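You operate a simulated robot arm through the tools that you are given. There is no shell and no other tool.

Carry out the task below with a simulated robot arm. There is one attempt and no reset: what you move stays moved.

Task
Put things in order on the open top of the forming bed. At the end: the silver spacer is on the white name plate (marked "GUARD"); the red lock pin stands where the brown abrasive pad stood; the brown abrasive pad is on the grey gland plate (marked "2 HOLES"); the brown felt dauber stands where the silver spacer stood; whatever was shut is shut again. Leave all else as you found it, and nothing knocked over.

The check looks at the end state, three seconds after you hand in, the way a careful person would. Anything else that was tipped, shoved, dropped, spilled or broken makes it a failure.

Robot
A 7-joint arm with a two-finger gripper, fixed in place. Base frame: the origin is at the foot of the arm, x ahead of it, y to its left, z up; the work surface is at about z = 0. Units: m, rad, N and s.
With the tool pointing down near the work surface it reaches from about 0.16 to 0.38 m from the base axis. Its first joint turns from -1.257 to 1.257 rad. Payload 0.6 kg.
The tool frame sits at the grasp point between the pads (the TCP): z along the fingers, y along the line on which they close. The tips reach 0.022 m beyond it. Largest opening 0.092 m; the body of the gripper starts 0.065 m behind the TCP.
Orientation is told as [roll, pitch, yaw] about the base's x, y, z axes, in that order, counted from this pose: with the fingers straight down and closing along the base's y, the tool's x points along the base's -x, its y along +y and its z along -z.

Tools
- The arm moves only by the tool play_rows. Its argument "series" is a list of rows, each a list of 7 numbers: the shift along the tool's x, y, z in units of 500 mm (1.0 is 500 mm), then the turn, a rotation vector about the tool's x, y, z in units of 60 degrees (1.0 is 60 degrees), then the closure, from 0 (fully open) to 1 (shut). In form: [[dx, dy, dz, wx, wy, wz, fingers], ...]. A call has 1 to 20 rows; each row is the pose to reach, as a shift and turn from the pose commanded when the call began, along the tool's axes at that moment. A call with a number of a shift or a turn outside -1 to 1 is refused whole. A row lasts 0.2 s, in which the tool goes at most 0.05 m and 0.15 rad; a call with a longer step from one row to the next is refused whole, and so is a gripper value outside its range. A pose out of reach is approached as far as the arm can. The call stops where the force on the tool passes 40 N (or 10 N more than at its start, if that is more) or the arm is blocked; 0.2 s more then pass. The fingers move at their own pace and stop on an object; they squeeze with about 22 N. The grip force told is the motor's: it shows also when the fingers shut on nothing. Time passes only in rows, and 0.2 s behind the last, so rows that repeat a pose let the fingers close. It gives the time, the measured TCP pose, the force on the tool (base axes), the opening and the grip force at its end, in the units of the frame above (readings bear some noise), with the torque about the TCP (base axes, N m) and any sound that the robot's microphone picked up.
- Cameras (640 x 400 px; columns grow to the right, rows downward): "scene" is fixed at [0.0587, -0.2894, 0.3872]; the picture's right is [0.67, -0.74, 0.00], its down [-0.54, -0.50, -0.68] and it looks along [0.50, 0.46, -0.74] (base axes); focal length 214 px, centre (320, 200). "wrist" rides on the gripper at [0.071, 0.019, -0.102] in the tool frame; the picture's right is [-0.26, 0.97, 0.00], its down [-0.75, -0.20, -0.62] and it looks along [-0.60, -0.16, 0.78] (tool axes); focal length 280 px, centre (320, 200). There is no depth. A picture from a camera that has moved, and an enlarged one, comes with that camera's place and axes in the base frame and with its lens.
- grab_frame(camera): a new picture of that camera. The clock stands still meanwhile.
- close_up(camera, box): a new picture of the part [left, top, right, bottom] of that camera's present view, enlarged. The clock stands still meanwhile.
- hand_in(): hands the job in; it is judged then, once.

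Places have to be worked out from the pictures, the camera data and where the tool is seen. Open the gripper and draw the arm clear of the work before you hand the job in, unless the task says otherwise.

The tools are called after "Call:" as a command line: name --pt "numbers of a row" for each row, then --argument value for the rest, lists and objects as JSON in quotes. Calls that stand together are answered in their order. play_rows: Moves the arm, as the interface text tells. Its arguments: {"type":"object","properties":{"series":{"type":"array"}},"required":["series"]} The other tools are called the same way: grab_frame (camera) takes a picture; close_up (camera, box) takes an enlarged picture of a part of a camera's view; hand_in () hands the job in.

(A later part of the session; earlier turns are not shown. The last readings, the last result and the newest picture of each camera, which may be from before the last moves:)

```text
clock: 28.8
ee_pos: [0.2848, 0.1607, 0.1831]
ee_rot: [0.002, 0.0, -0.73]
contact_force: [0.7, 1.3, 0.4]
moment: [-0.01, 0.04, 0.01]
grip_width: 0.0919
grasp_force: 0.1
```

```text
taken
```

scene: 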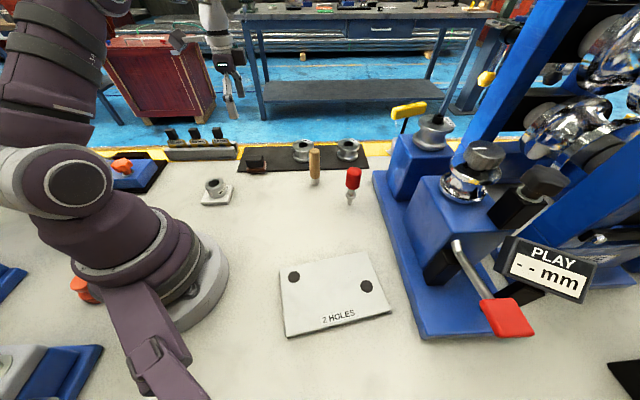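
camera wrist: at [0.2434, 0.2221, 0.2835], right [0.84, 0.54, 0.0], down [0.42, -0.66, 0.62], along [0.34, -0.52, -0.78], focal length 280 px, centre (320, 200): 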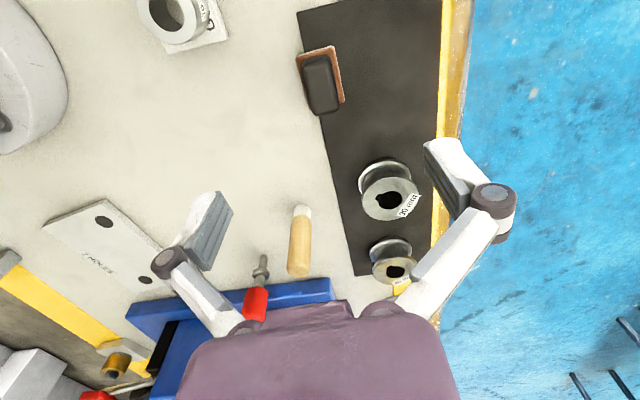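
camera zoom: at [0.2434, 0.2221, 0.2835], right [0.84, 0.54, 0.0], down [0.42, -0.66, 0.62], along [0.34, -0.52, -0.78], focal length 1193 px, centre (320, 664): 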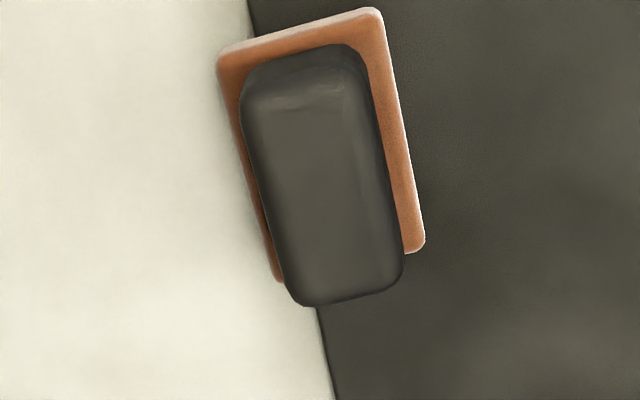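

The refined pad centre is (0.284, 0.161), with its long axis at about -43°. I descend to TCP z of about 0.042, so the tips are around 0.020 and above the brown base, then part-close and check.

Call:
play_rows --pt "0 0 0.05 0 0 0.01 0" --pt "0 0 0.11 0 0 0.02 0" --pt "0 0 0.17 0 0 0.02 0" --pt "0 0 0.22 0 0 0.02 0" --pt "0 0 0.255 0 0 0.02 0" --pt "0 0 0.278 0 0 0.02 0" --pt "0 0 0.278 0 0 0.02 0.3" --pt "0 0 0.278 0 0 0.02 0.45" --pt "0 0 0.278 0 0 0.02 0.45"

Call:
grab_frame --camera "wrist"

Call:
close_up --camera "scene" --box '[210, 110, 306, 190]'

```text
clock: 30.8
ee_pos: [0.2821, 0.1611, 0.043]
ee_rot: [0.001, 0.001, -0.75]
contact_force: [0.0, -0.3, -0.1]
moment: [-0.05, 0.0, -0.02]
grip_width: 0.0506
grasp_force: 0.0
```

```text
taken
camera wrist: at [0.2438, 0.223, 0.1448], right [0.85, 0.53, 0.0], down [0.41, -0.66, 0.62], along [0.33, -0.53, -0.78], focal length 280 px, centre (320, 200)
```

wrist: 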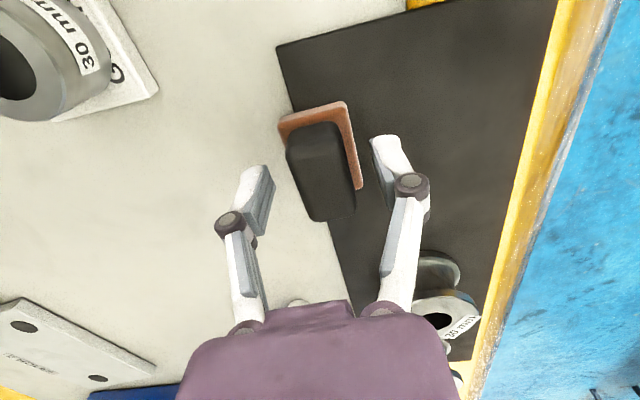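

```text
5.00 times, centred on (258, 150) of scene
camera zoom: at [0.0587, -0.2894, 0.3872], right [0.67, -0.74, 0.0], down [-0.54, -0.5, -0.68], along [0.5, 0.46, -0.74], focal length 1072 px, centre (630, 450)
```

zoom: 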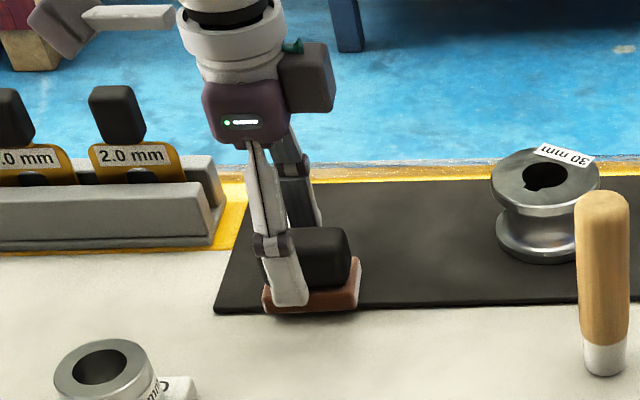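

The handle block is centred between the fingers. I close on it.

Call:
play_rows --pt "0 0 0 0 0 0 0.55" --pt "0 0 0 0 0 0 0.65" --pt "0 0 0 0 0 0 0.75" --pt "0 0 0 0 0 0 1" --pt "0 0 0 0 0 0 1" --pt "0 0 0 0 0 0 1"

Call:
close_up --camera "wrist" --box '[220, 80, 420, 230]'

Call:
close_up --camera "scene" --box '[220, 130, 300, 190]'

```text
clock: 32.2
ee_pos: [0.2825, 0.1612, 0.0428]
ee_rot: [0.001, 0.002, -0.751]
contact_force: [1.0, 1.8, 4.6]
moment: [0.02, -0.02, -0.01]
grip_width: 0.0251
grasp_force: 22.5
```

```text
2.67 times, centred on (320, 155) of wrist
camera zoom: at [0.2439, 0.223, 0.1449], right [0.85, 0.53, 0.0], down [0.41, -0.66, 0.62], along [0.33, -0.53, -0.78], focal length 748 px, centre (320, 320)
```

zoom: 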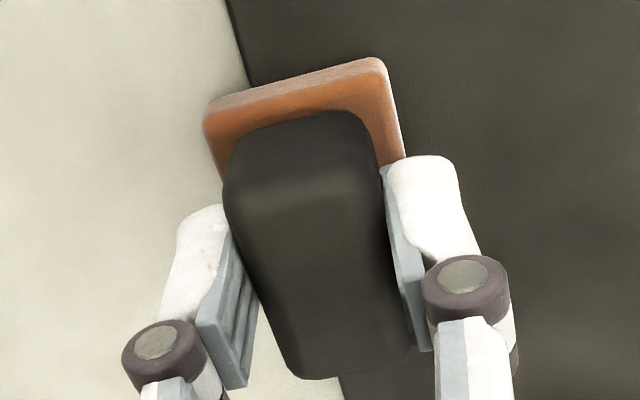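

```text
6.67 times, centred on (260, 160) of scene
camera zoom: at [0.0586, -0.2894, 0.3872], right [0.67, -0.74, 0.0], down [-0.54, -0.5, -0.68], along [0.5, 0.46, -0.74], focal length 1430 px, centre (720, 467)
```

zoom: 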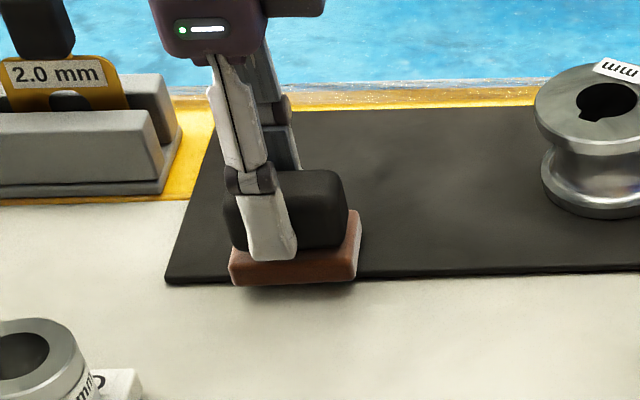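

The pad is gripped at a width of 0.025 and has not shifted. I lift it and carry it over the gland plate, turning about 7° to line up with the plate.

Call:
play_rows --pt "0 0 -0.02 0 0 0 1" --pt "0 0 -0.08 0 0 0 1" --pt "0 0 -0.16 0 0 0 1" --pt "0 0 -0.24 0 0 0 1" --pt "-0.035 -0.069 -0.24 0 0 -0.012 1" --pt "-0.07 -0.138 -0.24 0 0 -0.025 1" --pt "-0.104 -0.207 -0.24 0 0 -0.04 1" --pt "-0.139 -0.276 -0.24 0 0 -0.05 1" --pt "-0.174 -0.345 -0.24 0 0 -0.065 1" --pt "-0.209 -0.414 -0.24 0 0 -0.08 1" --pt "-0.243 -0.483 -0.24 0 0 -0.09 1" --pt "-0.278 -0.552 -0.24 0 0 -0.1 1" --pt "-0.313 -0.621 -0.24 0 0 -0.115 1" --pt "-0.348 -0.69 -0.24 0 0 -0.127 1" --pt "-0.348 -0.69 -0.24 0 0 -0.127 1" --pt "-0.348 -0.69 -0.24 0 0 -0.127 1"

Call:
grab_frame --camera "wrist"

Call:
grab_frame --camera "scene"

```text
clock: 35.6
ee_pos: [0.1749, -0.2108, 0.1634]
ee_rot: [0.0, -0.001, -0.618]
contact_force: [-0.2, 0.0, -0.5]
moment: [-0.03, -0.03, 0.02]
grip_width: 0.0251
grasp_force: 22.0
```

```text
taken
camera wrist: at [0.1275, -0.1537, 0.2653], right [0.77, 0.64, 0.0], down [0.5, -0.6, 0.62], along [0.4, -0.48, -0.78], focal length 280 px, centre (320, 200)
```

wrist: 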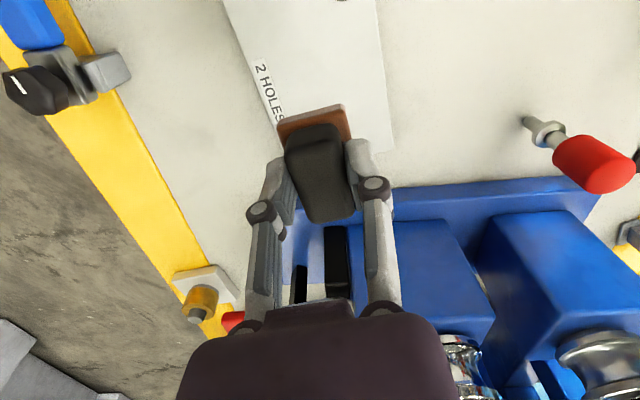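

```text
taken
```

scene: 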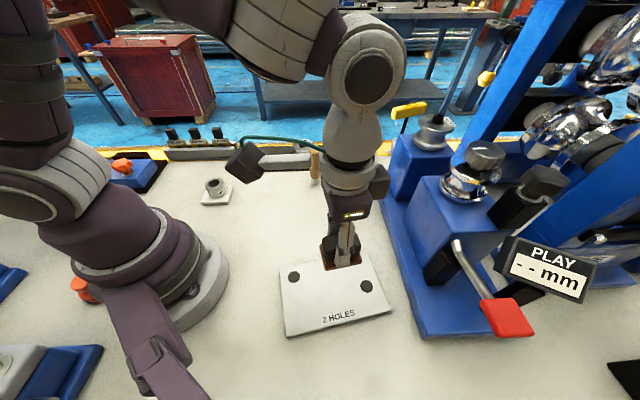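

The TCP is over the plate centre (0.1745, -0.210). I descend to about 0.060 and look before touching down.

Call:
play_rows --pt "0 0 0.05 0 0 0 1" --pt "0 0 0.11 0 0 0 1" --pt "0 0 0.16 0 0 0 1" --pt "0 0 0.19 0 0 0 1" --pt "0 0 0.205 0 0 0 1" --pt "0 0 0.205 0 0 0 1"

Call:
close_up --camera "scene" --box '[250, 220, 410, 350]'

Call:
grab_frame --camera "wrist"

```text
clock: 37.0
ee_pos: [0.1751, -0.2085, 0.0596]
ee_rot: [-0.001, -0.001, -0.618]
contact_force: [0.1, 0.2, 0.2]
moment: [-0.03, 0.0, 0.04]
grip_width: 0.0249
grasp_force: 21.6
```

```text
3.08 times, centred on (330, 285) of scene
camera zoom: at [0.0587, -0.2894, 0.3872], right [0.67, -0.74, 0.0], down [-0.54, -0.5, -0.68], along [0.5, 0.46, -0.74], focal length 660 px, centre (289, -62)
```

zoom: 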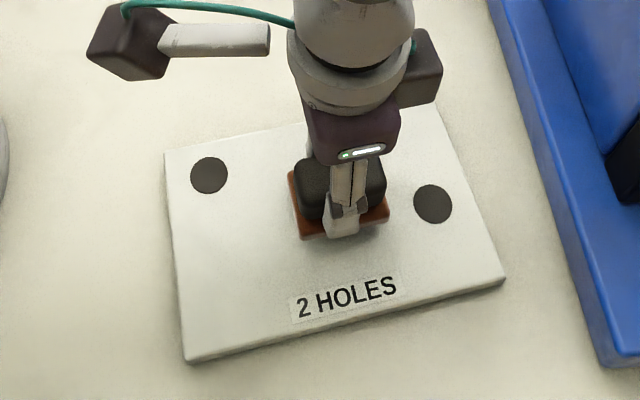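

```text
taken
camera wrist: at [0.128, -0.1529, 0.1615], right [0.77, 0.63, 0.0], down [0.5, -0.6, 0.62], along [0.4, -0.48, -0.78], focal length 280 px, centre (320, 200)
```

wrist: 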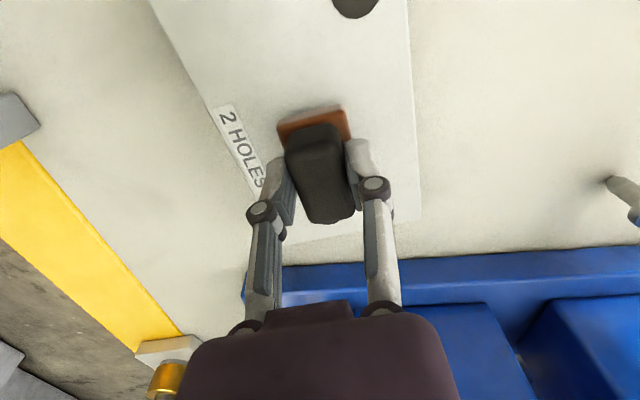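

It is well centred and clear of the holes and label. I lower gently, watching the force.

Call:
play_rows --pt "0 0 0.006 0 0 0 1" --pt "0 0 0.011 0 0 0 1" --pt "0 0 0.015 0 0 0 1" --pt "0 0 0.018 0 0 0 1" --pt "0 0 0.018 0 0 0 1"

Call:
close_up --camera "scene" --box '[290, 240, 390, 320]'

```text
clock: 38.2
ee_pos: [0.1756, -0.2108, 0.0526]
ee_rot: [0.002, 0.0, -0.617]
contact_force: [-3.6, 4.2, 16.1]
moment: [0.11, 0.08, 0.0]
grip_width: 0.0249
grasp_force: 21.4
```

```text
5.00 times, centred on (340, 280) of scene
camera zoom: at [0.0586, -0.2893, 0.3872], right [0.67, -0.74, 0.0], down [-0.54, -0.5, -0.68], along [0.5, 0.46, -0.74], focal length 1072 px, centre (220, -200)
```

zoom: 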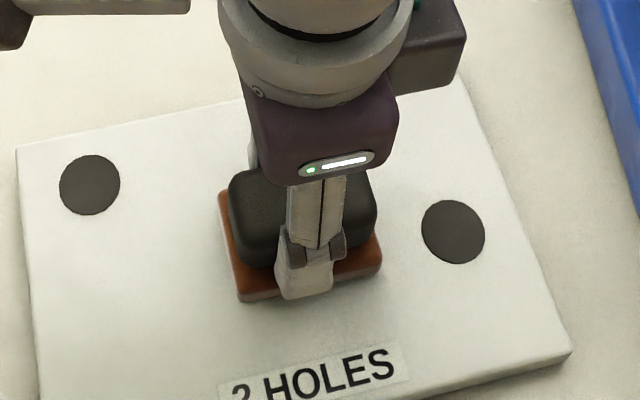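

Contact is made at 16 N. I relieve slightly, open, and rise straight up.

Call:
play_rows --pt "0 0 -0.0015 0 0 0 1" --pt "0 0 -0.0015 0 0 0 0.7" --pt "0 0 -0.0015 0 0 0 0.55" --pt "0 0 -0.0015 0 0 0 0.3" --pt "0 0 -0.0015 0 0 0 0" --pt "0 0 -0.0015 0 0 0 0" --pt "0 0 -0.04 0 0 0 0" --pt "0 0 -0.1 0 0 0 0" --pt "0 0 -0.18 0 0 0 0" --pt "0 0 -0.26 0 0 0 0" --pt "0 0 -0.28 0 0 0 0" --pt "0 0 -0.28 0 0 0 0"

Call:
grab_frame --camera "scene"

Call:
grab_frame --camera "wrist"

Call:
close_up --camera "scene" --box '[270, 230, 400, 340]'

```text
clock: 40.8
ee_pos: [0.1746, -0.2098, 0.1914]
ee_rot: [0.0, 0.0, -0.617]
contact_force: [0.8, 0.2, -1.3]
moment: [-0.03, -0.04, 0.0]
grip_width: 0.0921
grasp_force: 0.0
```

```text
taken
```

scene: 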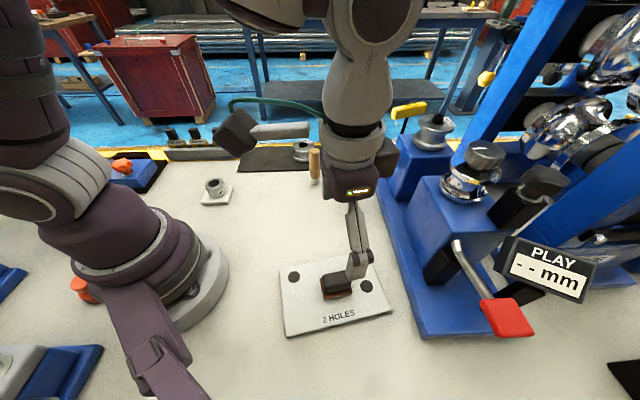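

```text
taken
camera wrist: at [0.1274, -0.1535, 0.2922], right [0.77, 0.63, 0.0], down [0.5, -0.6, 0.63], along [0.4, -0.48, -0.78], focal length 280 px, centre (320, 200)
```

wrist: 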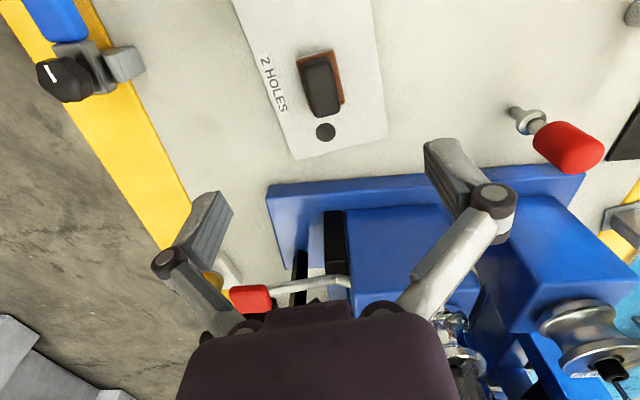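

```text
3.64 times, centred on (335, 285) of scene
camera zoom: at [0.0587, -0.2894, 0.3872], right [0.67, -0.74, 0.0], down [-0.54, -0.5, -0.68], along [0.5, 0.46, -0.74], focal length 780 px, centre (266, -109)
```

zoom: 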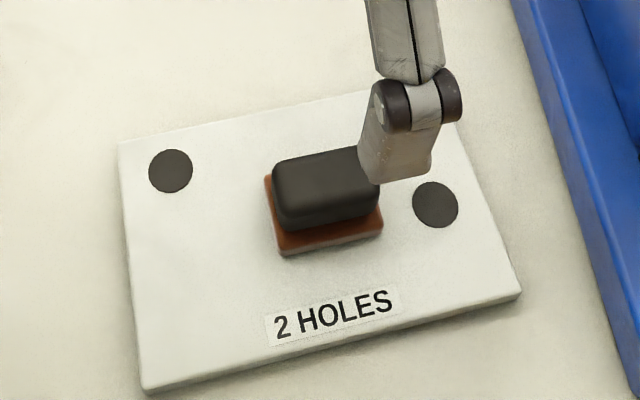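

The pad sits flat on the gland plate. Next is the lock pin: I move above it, staying high, to see it precisely.

Call:
play_rows --pt "-0.03 0.06 -0.01 0 0 0 0" --pt "-0.06 0.12 -0.02 0 0 0 0" --pt "-0.09 0.18 -0.02 0 0 0 0" --pt "-0.12 0.24 -0.02 0 0 0 0" --pt "-0.15 0.3 -0.02 0 0 0 0" --pt "-0.175 0.35 -0.02 0 0 0 0" --pt "-0.1848 0.3718 -0.02 0 0 0 0" --pt "-0.1848 0.3718 -0.02 0 0 0 0"

Call:
grab_frame --camera "wrist"

Call:
grab_frame --camera "scene"

```text
clock: 42.6
ee_pos: [0.345, -0.1081, 0.1955]
ee_rot: [0.0, -0.001, -0.617]
contact_force: [0.0, -0.5, -1.0]
moment: [0.0, 0.0, -0.02]
grip_width: 0.0919
grasp_force: 0.1
out of reach, approached as far as the arm can: row 6, 7, 8
```

```text
taken
camera wrist: at [0.2971, -0.0514, 0.2968], right [0.77, 0.63, 0.0], down [0.5, -0.6, 0.62], along [0.4, -0.48, -0.78], focal length 280 px, centre (320, 200)
```

wrist: 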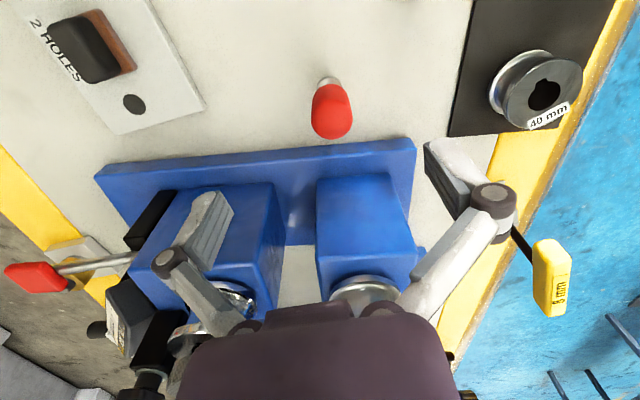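

```text
taken
```

scene: 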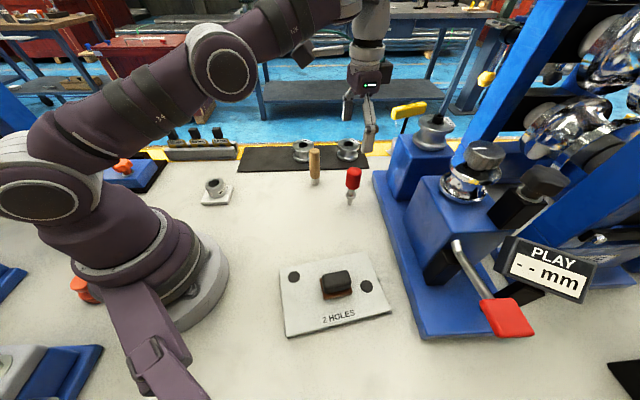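

The reach limit at this height stopped me at about r = 0.36, but the pin is well visible. I zoom in to locate its axis.

Call:
close_up --camera "wrist" --box '[280, 60, 380, 150]'

Call:
close_up --camera "scene" --box '[310, 140, 400, 220]'

```text
4.44 times, centred on (330, 105) of wrist
camera zoom: at [0.2971, -0.0514, 0.2968], right [0.77, 0.63, 0.0], down [0.5, -0.6, 0.62], along [0.4, -0.48, -0.78], focal length 1246 px, centre (276, 622)
```

zoom: 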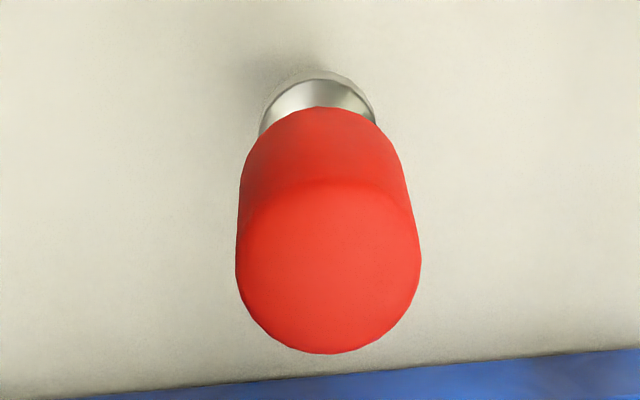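

```text
5.00 times, centred on (355, 180) of scene
camera zoom: at [0.0587, -0.2894, 0.3872], right [0.67, -0.74, 0.0], down [-0.54, -0.5, -0.68], along [0.5, 0.46, -0.74], focal length 1072 px, centre (145, 300)
```

zoom: 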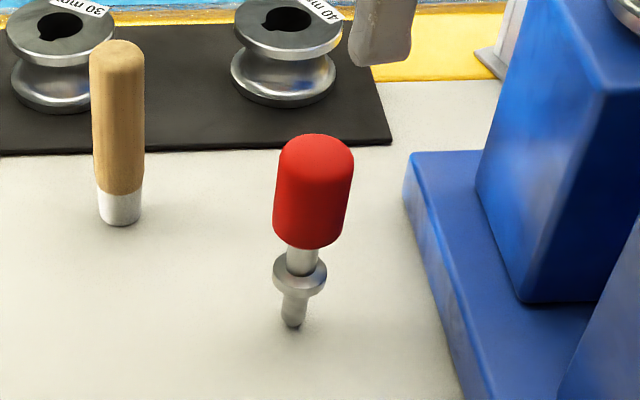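

The pin axis is at about (0.3554, -0.1092), with the cap about 31 mm across and its top at z = 0.105. Reach is tight from above, so I back off along the tool's x, then descend and approach it horizontally with the fingers straddling it.

Call:
play_rows --pt "0.04 0 0 0 0 0 0" --pt "0.08 0 0 0 0 0 0" --pt "0.12 0 0 0 0 0 0" --pt "0.14 0 0 0 0 0 0" --pt "0.14 0 0 0 0 0 0" --pt "0.14 0 0 0 0 0 0"

Call:
grab_frame --camera "wrist"

```text
clock: 44.0
ee_pos: [0.2901, -0.0664, 0.1955]
ee_rot: [0.001, 0.001, -0.616]
contact_force: [0.2, 0.0, -0.7]
moment: [0.0, 0.02, 0.02]
grip_width: 0.0921
grasp_force: 0.1
```

```text
taken
camera wrist: at [0.241, -0.0103, 0.2966], right [0.77, 0.63, 0.0], down [0.5, -0.6, 0.63], along [0.4, -0.48, -0.78], focal length 280 px, centre (320, 200)
```

wrist: 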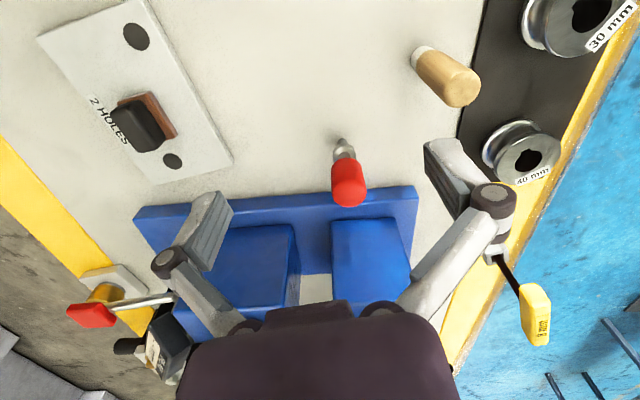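

The commanded pose was clamped, so positions stay consistent. I zoom on the pin from here for a second fix on its axis.

Call:
close_up --camera "wrist" --box '[300, 120, 400, 220]'

```text
4.00 times, centred on (350, 170) of wrist
camera zoom: at [0.241, -0.0103, 0.2966], right [0.77, 0.63, 0.0], down [0.5, -0.6, 0.63], along [0.4, -0.48, -0.78], focal length 1122 px, centre (200, 320)
```

zoom: 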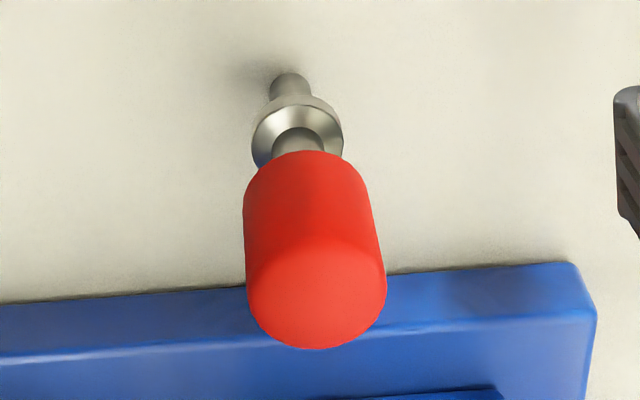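

Both fixes agree on the pin at about (0.355, -0.108). I descend here to z of about 0.08 and take a look before going forward.

Call:
play_rows --pt "0 0.003 0.05 0 0 0 0" --pt "0 0.006 0.11 0 0 0 0" --pt "0 0.009 0.17 0 0 0 0" --pt "0 0.011 0.215 0 0 0 0" --pt "0 0.011 0.229 0 0 0 0" --pt "0 0.011 0.229 0 0 0 0"

Call:
grab_frame --camera "wrist"

Call:
close_up --camera "scene" --box '[260, 110, 420, 230]'

```text
clock: 45.4
ee_pos: [0.2923, -0.0622, 0.0814]
ee_rot: [0.002, 0.0, -0.618]
contact_force: [0.1, 0.2, -0.2]
moment: [-0.01, 0.01, 0.01]
grip_width: 0.092
grasp_force: 0.1
```

```text
taken
camera wrist: at [0.2437, -0.0056, 0.1828], right [0.77, 0.64, 0.0], down [0.5, -0.6, 0.63], along [0.4, -0.48, -0.78], focal length 280 px, centre (320, 200)
```

wrist: 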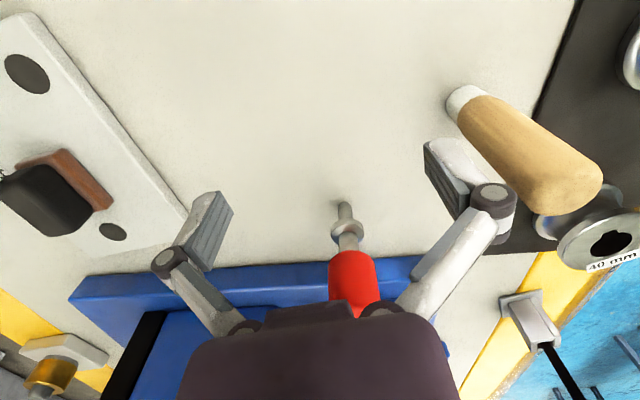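

```text
3.33 times, centred on (340, 170) of scene
camera zoom: at [0.0587, -0.2894, 0.3872], right [0.67, -0.74, 0.0], down [-0.54, -0.5, -0.68], along [0.5, 0.46, -0.74], focal length 715 px, centre (253, 300)
```

zoom: 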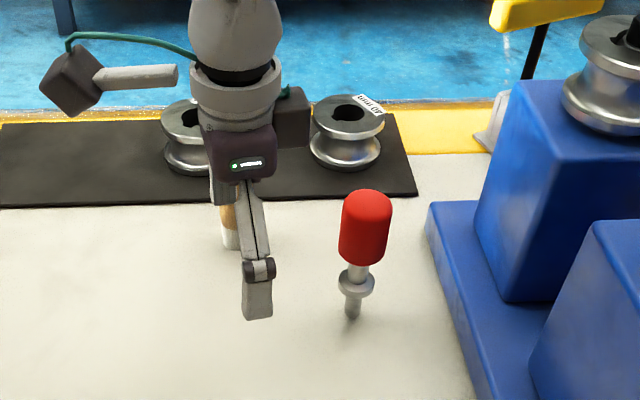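

The pin lies straight ahead along the tool's -x with no lateral offset. I move forward most of the way, then check.

Call:
play_rows --pt "-0.03 0 0 0 0 0 0" --pt "-0.065 0 0 0 0 0 0" --pt "-0.1 0 0 0 0 0 0" --pt "-0.13 0 0 0 0 0 0" --pt "-0.145 0 0 0 0 0 0" --pt "-0.145 0 0 0 0 0 0"

Call:
grab_frame --camera "wrist"

Call:
close_up --camera "scene" --box '[280, 110, 440, 230]'

```text
clock: 46.8
ee_pos: [0.3497, -0.105, 0.0819]
ee_rot: [0.0, -0.001, -0.618]
contact_force: [-0.3, -0.6, -0.3]
moment: [-0.01, 0.02, -0.03]
grip_width: 0.0919
grasp_force: 0.1
```

```text
taken
camera wrist: at [0.3029, -0.0483, 0.1826], right [0.77, 0.63, 0.0], down [0.5, -0.6, 0.62], along [0.4, -0.48, -0.78], focal length 280 px, centre (320, 200)
```

wrist: 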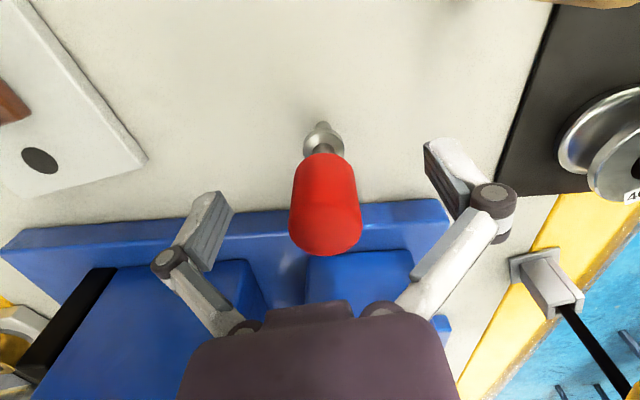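

```text
3.33 times, centred on (360, 170) of scene
camera zoom: at [0.0587, -0.2894, 0.3872], right [0.67, -0.74, 0.0], down [-0.54, -0.5, -0.68], along [0.5, 0.46, -0.74], focal length 715 px, centre (187, 300)
```

zoom: 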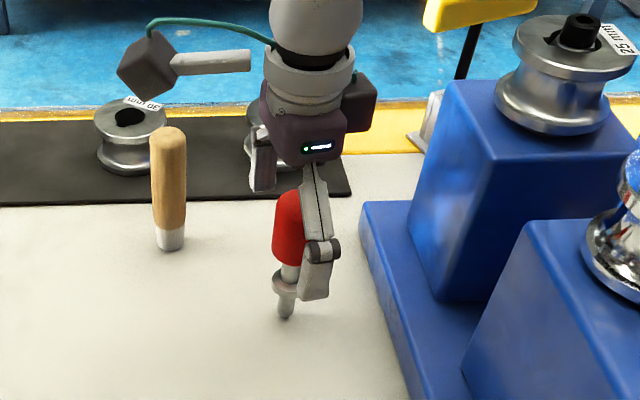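

The pin is 5 mm further forward and centred laterally to within 1 mm. I finish the approach and part-close.

Call:
play_rows --pt "-0.006 0.001 0 0 0 0 0" --pt "-0.011 0.0015 0 0 0 0 0.2" --pt "-0.011 0.0015 0 0 0 0 0.4" --pt "-0.011 0.0015 0 0 0 0 0.52" --pt "-0.011 0.0015 0 0 0 0 0.52"

Call:
grab_frame --camera "wrist"

Call:
close_up --camera "wrist" --box '[220, 100, 420, 250]'

Call:
close_up --camera "scene" --box '[310, 130, 400, 210]'

```text
clock: 48.0
ee_pos: [0.3561, -0.1075, 0.0823]
ee_rot: [0.0, 0.0, -0.619]
contact_force: [-0.3, 0.7, 0.5]
moment: [0.01, -0.03, -0.03]
grip_width: 0.044
grasp_force: 0.0
```

```text
taken
camera wrist: at [0.3081, -0.0506, 0.1829], right [0.77, 0.63, 0.0], down [0.5, -0.6, 0.62], along [0.4, -0.48, -0.78], focal length 280 px, centre (320, 200)
```

wrist: 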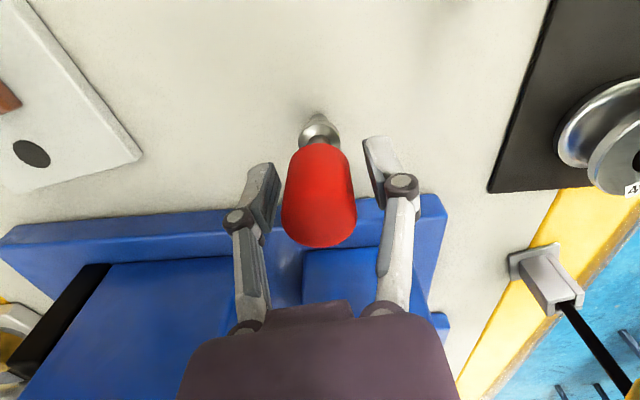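

```text
2.67 times, centred on (320, 175) of wrist
camera zoom: at [0.3081, -0.0506, 0.1829], right [0.77, 0.63, 0.0], down [0.5, -0.6, 0.62], along [0.4, -0.48, -0.78], focal length 748 px, centre (320, 267)
```

zoom: 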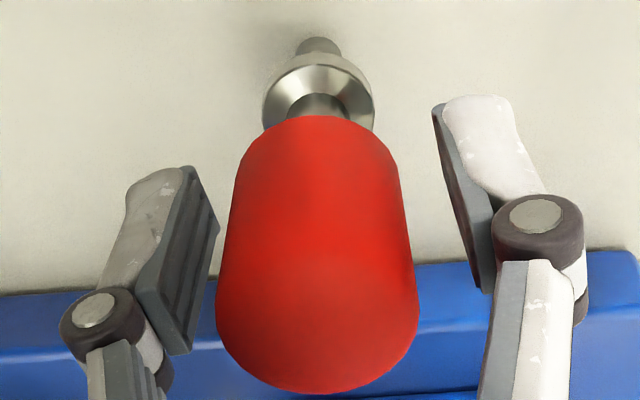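

```text
5.00 times, centred on (355, 170) of scene
camera zoom: at [0.0587, -0.2894, 0.3872], right [0.67, -0.74, 0.0], down [-0.54, -0.5, -0.68], along [0.5, 0.46, -0.74], focal length 1072 px, centre (145, 350)
```

zoom: 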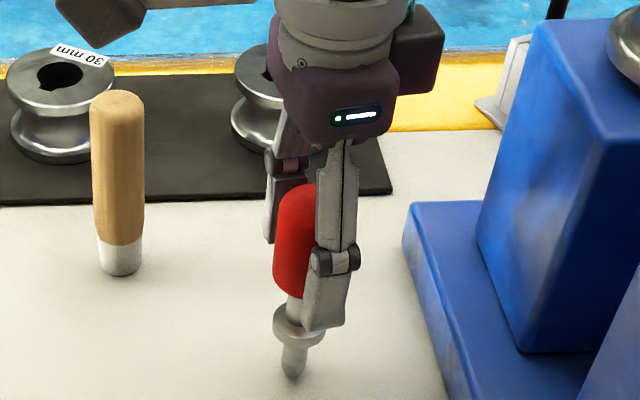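

The cap is centred to within a millimetre, so I close gently.

Call:
play_rows --pt "0 0 0 0 0 0 0.58" --pt "0 0 0 0 0 0 0.62" --pt "0 0 0 0 0 0 0.65" --pt "0 0 0 0 0 0 0.68" --pt "0 0 0 0 0 0 0.75" --pt "0 0 0 0 0 0 1" --pt "0 0 0 0 0 0 1"

Call:
close_up --camera "wrist" --box '[220, 100, 420, 250]'

Call:
close_up --camera "scene" --box '[310, 130, 400, 210]'

```text
clock: 49.6
ee_pos: [0.3558, -0.1072, 0.0802]
ee_rot: [0.0, 0.002, -0.617]
contact_force: [-0.7, -0.4, 2.8]
moment: [-0.01, 0.01, -0.03]
grip_width: 0.0296
grasp_force: 22.0
```

```text
2.67 times, centred on (320, 175) of wrist
camera zoom: at [0.3081, -0.0506, 0.1829], right [0.77, 0.63, 0.0], down [0.5, -0.6, 0.63], along [0.4, -0.48, -0.78], focal length 748 px, centre (320, 267)
```

zoom: 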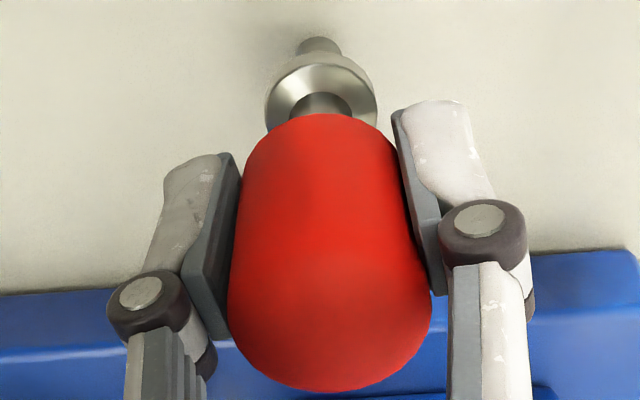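

```text
5.00 times, centred on (355, 170) of scene
camera zoom: at [0.0587, -0.2894, 0.3872], right [0.67, -0.74, 0.0], down [-0.54, -0.5, -0.68], along [0.5, 0.46, -0.74], focal length 1072 px, centre (145, 350)
```

zoom: 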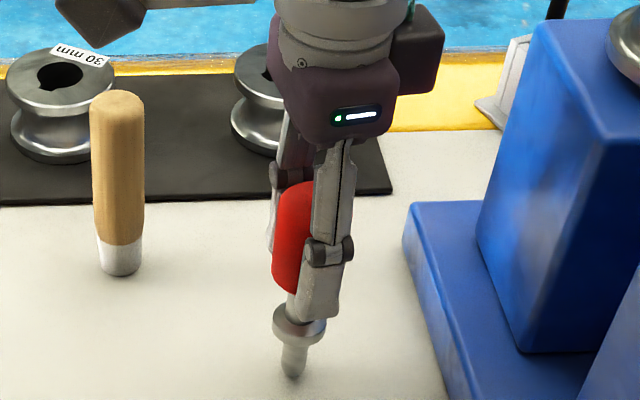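

The pin is held at a width of 0.0296, with its tip at z = 0 when the TCP is at 0.081. I lift, retract inward clear of the dauber, and carry it over the pad's old spot at about (0.285, 0.162).

Call:
play_rows --pt "0 0 -0.01 0 0 0 1" --pt "0 0 -0.025 0 0 0 1" --pt "0.02 0 -0.05 0 0 0 1" --pt "0.06 0 -0.09 0 0 0 1" --pt "0.11 0 -0.13 0 0 0 1" --pt "0.16 0 -0.16 0 0 0 1" --pt "0.18 0 -0.16 0 0 0 1" --pt "0.215 0.052 -0.16 0 0 0 1" --pt "0.25 0.103 -0.16 0 0 0 1" --pt "0.285 0.155 -0.16 0 0 0 1" --pt "0.32 0.206 -0.16 0 0 0 1" --pt "0.355 0.258 -0.16 0 0 0 1" --pt "0.39 0.31 -0.16 0 0 0 1" --pt "0.4256 0.3608 -0.16 0 0 0 1" --pt "0.4256 0.3608 -0.16 0 0 0 1" --pt "0.4256 0.3608 -0.16 0 0 0 1"

Call:
grab_frame --camera "wrist"

Call:
grab_frame --camera "scene"

```text
clock: 53.0
ee_pos: [0.2856, 0.1642, 0.1615]
ee_rot: [-0.001, -0.001, -0.617]
contact_force: [0.1, -1.0, -1.6]
moment: [0.02, 0.04, 0.01]
grip_width: 0.0295
grasp_force: 21.8
```

```text
taken
camera wrist: at [0.2384, 0.2207, 0.2629], right [0.77, 0.63, 0.0], down [0.5, -0.6, 0.63], along [0.4, -0.48, -0.78], focal length 280 px, centre (320, 200)
```

wrist: 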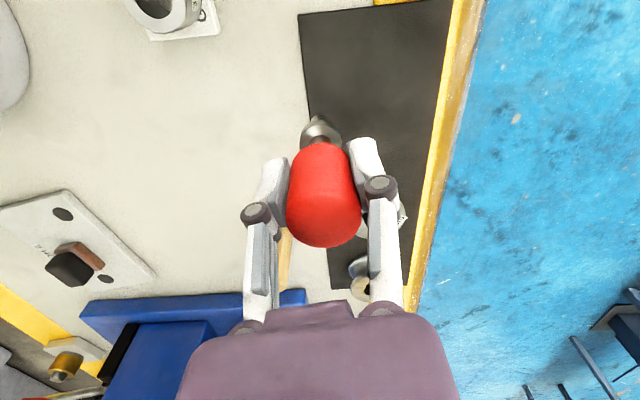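

```text
taken
```

scene: 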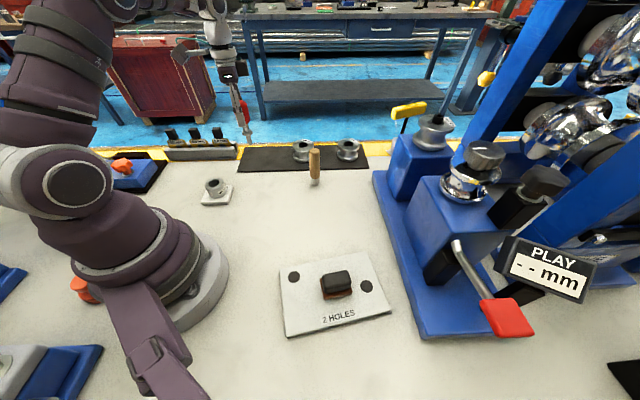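

The pin hangs above the mat, and the old pad centre is about 9 mm inside the mat edge. I aim for (0.2848, 0.1625), giving the tip a safe margin on the mat, and descend to about 6 mm above it.

Call:
play_rows --pt "-0.001 -0.003 0.03 0 0 0 1" --pt "-0.001 -0.003 0.07 0 0 0 1" --pt "-0.001 -0.003 0.11 0 0 0 1" --pt "-0.001 -0.003 0.13 0 0 0 1" --pt "-0.001 -0.003 0.14 0 0 0 1" --pt "-0.001 -0.003 0.14 0 0 0 1"

Call:
close_up --camera "wrist" --box '[250, 70, 390, 170]'

Call:
close_up --camera "scene" --box '[220, 130, 300, 190]'

```text
clock: 54.4
ee_pos: [0.2856, 0.1636, 0.0905]
ee_rot: [0.0, 0.0, -0.617]
contact_force: [0.3, 0.0, -0.3]
moment: [-0.01, 0.0, 0.0]
grip_width: 0.0296
grasp_force: 22.1
```

```text
4.00 times, centred on (320, 120) of wrist
camera zoom: at [0.2383, 0.2195, 0.193], right [0.77, 0.63, 0.0], down [0.5, -0.6, 0.62], along [0.4, -0.48, -0.78], focal length 1122 px, centre (320, 520)
```

zoom: 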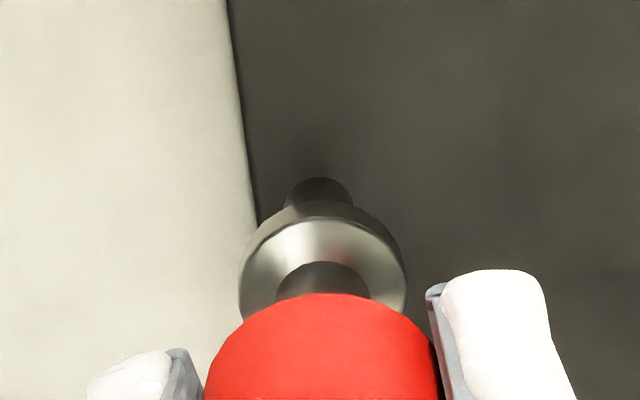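

```text
6.67 times, centred on (260, 160) of scene
camera zoom: at [0.0587, -0.2894, 0.3872], right [0.67, -0.74, 0.0], down [-0.54, -0.5, -0.68], along [0.5, 0.46, -0.74], focal length 1430 px, centre (720, 467)
```

zoom: 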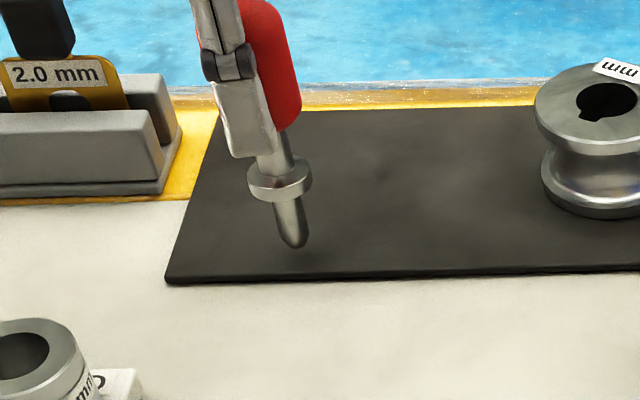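

The tip hovers over the right place. Before setting down I check that the pin is upright using larger close-ups.

Call:
close_up --camera "scene" --box '[200, 90, 300, 190]'

Call:
close_up --camera "wrist" --box '[240, 80, 400, 280]'

```text
4.00 times, centred on (250, 140) of scene
camera zoom: at [0.0587, -0.2894, 0.3872], right [0.67, -0.74, 0.0], down [-0.54, -0.5, -0.68], along [0.5, 0.46, -0.74], focal length 858 px, centre (600, 440)
```

zoom: 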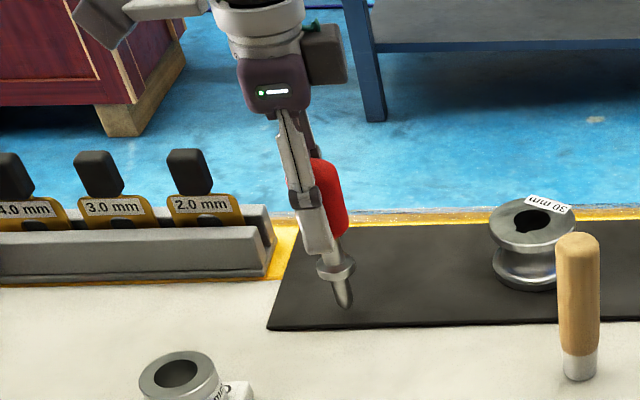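

```text
2.00 times, centred on (320, 180) of wrist
camera zoom: at [0.2383, 0.2195, 0.193], right [0.77, 0.63, 0.0], down [0.5, -0.6, 0.62], along [0.4, -0.48, -0.78], focal length 561 px, centre (320, 240)
```

zoom: 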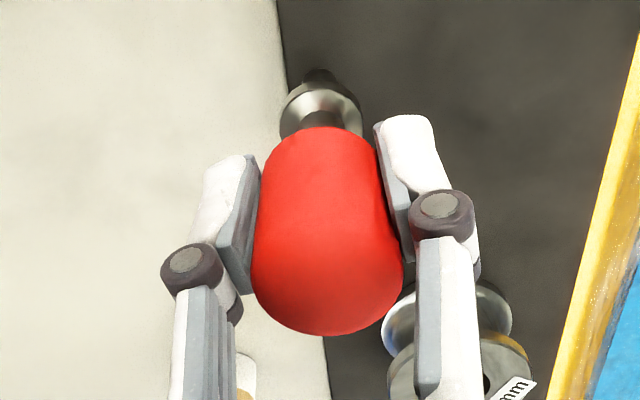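

The pin's pose in the gripper is unchanged since it stood upright, so it is vertical to within about 1°. I lower carefully toward contact.

Call:
play_rows --pt "0 0 0.004 0 0 0 1" --pt "0 0 0.008 0 0 0 1" --pt "0 0 0.011 0 0 0 1" --pt "0 0 0.011 0 0 0 1"

Call:
close_up --camera "scene" --box '[220, 130, 300, 190]'

```text
clock: 55.4
ee_pos: [0.2856, 0.162, 0.0866]
ee_rot: [-0.001, 0.001, -0.617]
contact_force: [-0.1, -0.1, -1.3]
moment: [-0.01, -0.01, 0.01]
grip_width: 0.0298
grasp_force: 21.9
```

```text
6.67 times, centred on (260, 160) of scene
camera zoom: at [0.0587, -0.2894, 0.3872], right [0.67, -0.74, 0.0], down [-0.54, -0.5, -0.68], along [0.5, 0.46, -0.74], focal length 1430 px, centre (720, 467)
```

zoom: 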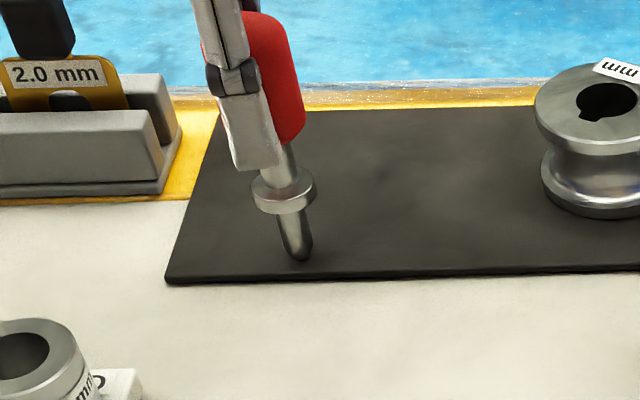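

The tip is just above the mat. The two camera fixes disagree by about 3 mm, so I nudge 2 mm further onto the mat for margin and lower in fine steps to contact.

Call:
play_rows --pt "0.001 0.004 0 0 0 0 1" --pt "0.001 0.004 0.001 0 0 0 1" --pt "0.001 0.004 0.002 0 0 0 1" --pt "0.001 0.004 0.003 0 0 0 1" --pt "0.001 0.004 0.003 0 0 0 1"

Call:
close_up --camera "scene" --box '[220, 130, 300, 190]'

```text
clock: 56.6
ee_pos: [0.2866, 0.165, 0.0845]
ee_rot: [0.004, -0.002, -0.616]
contact_force: [1.1, -0.9, 28.7]
moment: [-0.1, -0.08, -0.01]
grip_width: 0.0296
grasp_force: 21.7
```

```text
6.67 times, centred on (260, 160) of scene
camera zoom: at [0.0586, -0.2894, 0.3872], right [0.67, -0.74, 0.0], down [-0.54, -0.5, -0.68], along [0.5, 0.46, -0.74], focal length 1430 px, centre (720, 467)
```

zoom: 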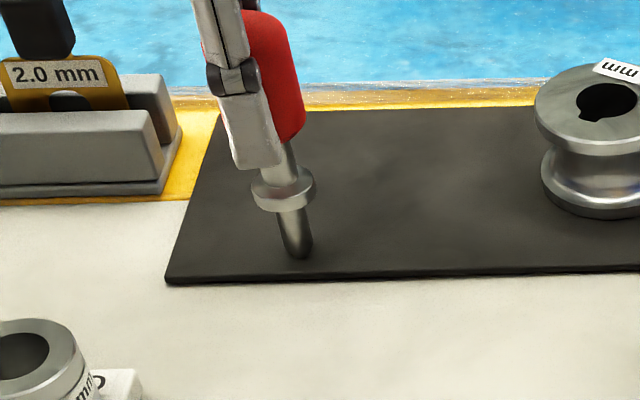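

Contact is firm at 29 N, so I ease up by half a millimetre and read the force before releasing.

Call:
play_rows --pt "0 0 -0.001 0 0 0 1" --pt "0 0 -0.001 0 0 0 1"

```text
clock: 57.2
ee_pos: [0.2864, 0.1641, 0.0845]
ee_rot: [0.0, -0.003, -0.618]
contact_force: [4.2, -2.5, 23.0]
moment: [-0.25, -0.42, -0.01]
grip_width: 0.0295
grasp_force: 22.0
```

There is still 23 N and some lateral load, so I ease up further.

Call:
play_rows --pt "0 0 -0.001 0 0 0 1" --pt "0 0 -0.001 0 0 0 1"

Call:
close_up --camera "wrist" --box '[240, 80, 400, 280]'

Call:
close_up --camera "scene" --box '[220, 130, 300, 190]'

```text
clock: 57.8
ee_pos: [0.2848, 0.1645, 0.0845]
ee_rot: [-0.003, 0.003, -0.617]
contact_force: [0.5, 0.0, -0.9]
moment: [0.01, -0.04, 0.01]
grip_width: 0.0296
grasp_force: 21.9
```

```text
2.00 times, centred on (320, 180) of wrist
camera zoom: at [0.238, 0.2209, 0.1865], right [0.77, 0.64, 0.0], down [0.5, -0.6, 0.62], along [0.39, -0.48, -0.78], focal length 561 px, centre (320, 240)
```

zoom: 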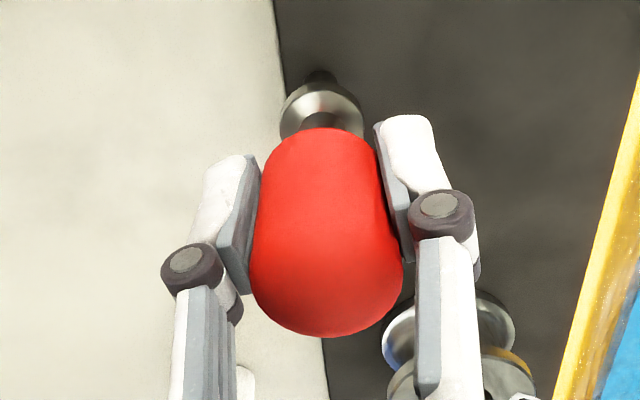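

```text
6.67 times, centred on (260, 160) of scene
camera zoom: at [0.0587, -0.2894, 0.3872], right [0.67, -0.74, 0.0], down [-0.54, -0.5, -0.68], along [0.5, 0.46, -0.74], focal length 1430 px, centre (720, 467)
```

zoom: 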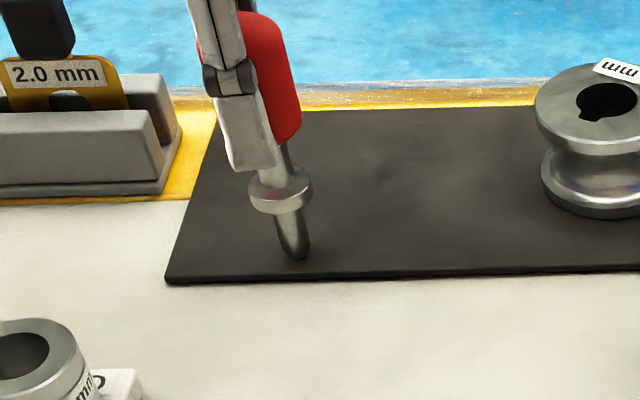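

The force is back to zero, with the pin still upright in the gripper and its tip just at the mat. I lower a quarter millimetre and release in very small steps.

Call:
play_rows --pt "0 0 0.0006 0 0 0 1" --pt "0 0 0.0006 0 0 0 1" --pt "0 0 0.0006 0 0 0 0.68" --pt "0 0 0.0006 0 0 0 0.67" --pt "0 0 0.0006 0 0 0 0.66" --pt "0 0 0.0006 0 0 0 0.65" --pt "0 0 0.0006 0 0 0 0.63" --pt "0 0 0.0006 0 0 0 0.6" --pt "0 0 0.0006 0 0 0 0.55" --pt "0 0 0.0006 0 0 0 0.55"

Call:
close_up --camera "wrist" --box '[240, 80, 400, 280]'

Call:
close_up --camera "scene" --box '[220, 120, 300, 190]'

```text
clock: 60.0
ee_pos: [0.2868, 0.1651, 0.0846]
ee_rot: [0.0, 0.001, -0.616]
contact_force: [0.5, 0.6, -0.2]
moment: [0.0, -0.01, -0.01]
grip_width: 0.0415
grasp_force: 0.0
```

```text
2.00 times, centred on (320, 180) of wrist
camera zoom: at [0.2388, 0.2205, 0.1865], right [0.77, 0.63, 0.0], down [0.5, -0.6, 0.62], along [0.4, -0.48, -0.78], focal length 561 px, centre (320, 240)
```

zoom: 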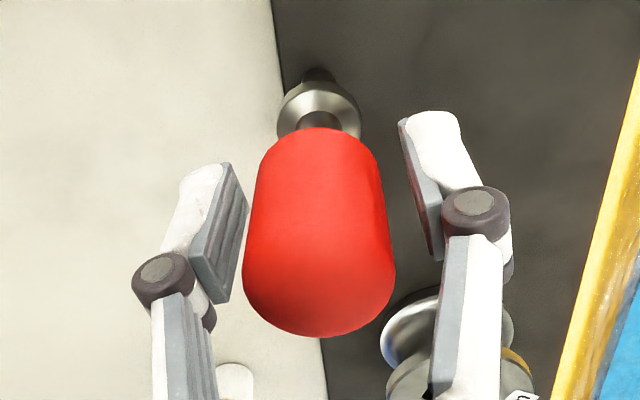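

```text
5.71 times, centred on (260, 155) of scene
camera zoom: at [0.0587, -0.2894, 0.3872], right [0.67, -0.74, 0.0], down [-0.54, -0.5, -0.68], along [0.5, 0.46, -0.74], focal length 1226 px, centre (663, 457)
```

zoom: 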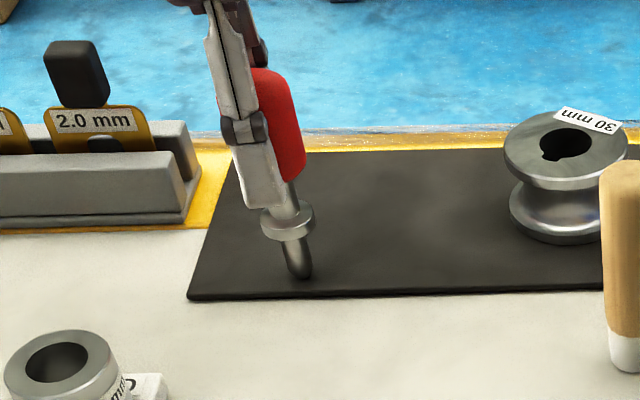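

The pin stands free between the open fingers. I open fully, rise straight up and look at the result.

Call:
play_rows --pt "0 0 0 0 0 0 0.4" --pt "0 0 0 0 0 0 0.2" --pt "0 0 0 0 0 0 0" --pt "0 0 0 0 0 0 0" --pt "0 0 -0.02 0 0 0 0" --pt "0 0 -0.06 0 0 0 0" --pt "0 0 -0.12 0 0 0 0" --pt "0 0 -0.18 0 0 0 0" --pt "0 0 -0.22 0 0 0 0" --pt "0 0 -0.22 0 0 0 0"

Call:
grab_frame --camera "scene"

Call:
grab_frame --camera "wrist"

Call:
close_up --camera "scene" --box '[190, 120, 370, 220]'

```text
clock: 62.2
ee_pos: [0.2863, 0.1647, 0.1957]
ee_rot: [-0.001, -0.001, -0.618]
contact_force: [0.3, 0.5, -0.7]
moment: [0.02, 0.0, -0.05]
grip_width: 0.0918
grasp_force: 0.0
```

```text
taken
```

scene: 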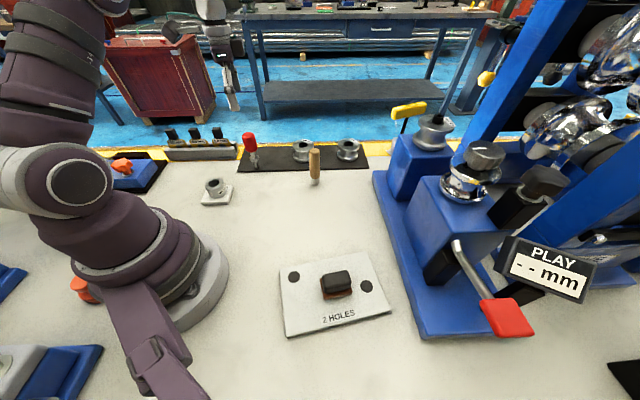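

```text
taken
camera wrist: at [0.2385, 0.2202, 0.2969], right [0.77, 0.64, 0.0], down [0.5, -0.6, 0.62], along [0.4, -0.48, -0.78], focal length 280 px, centre (320, 200)
```

wrist: 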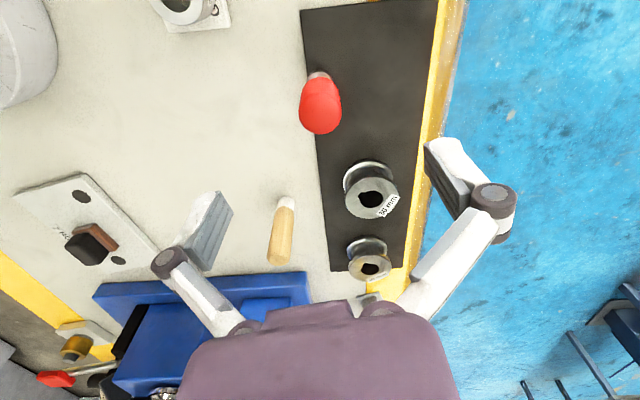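

```text
3.56 times, centred on (280, 170) of scene
camera zoom: at [0.0587, -0.2894, 0.3872], right [0.67, -0.74, 0.0], down [-0.54, -0.5, -0.68], along [0.5, 0.46, -0.74], focal length 763 px, centre (462, 307)
```

zoom: 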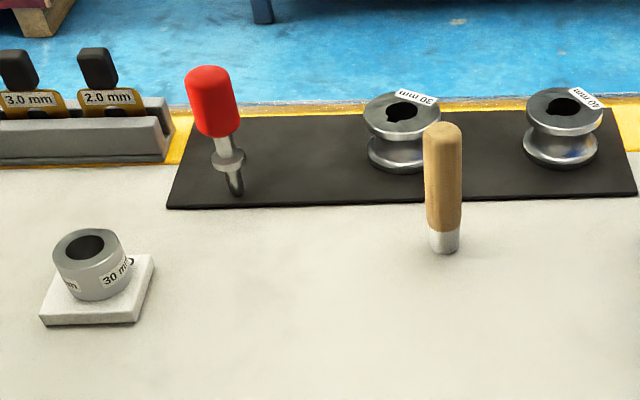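

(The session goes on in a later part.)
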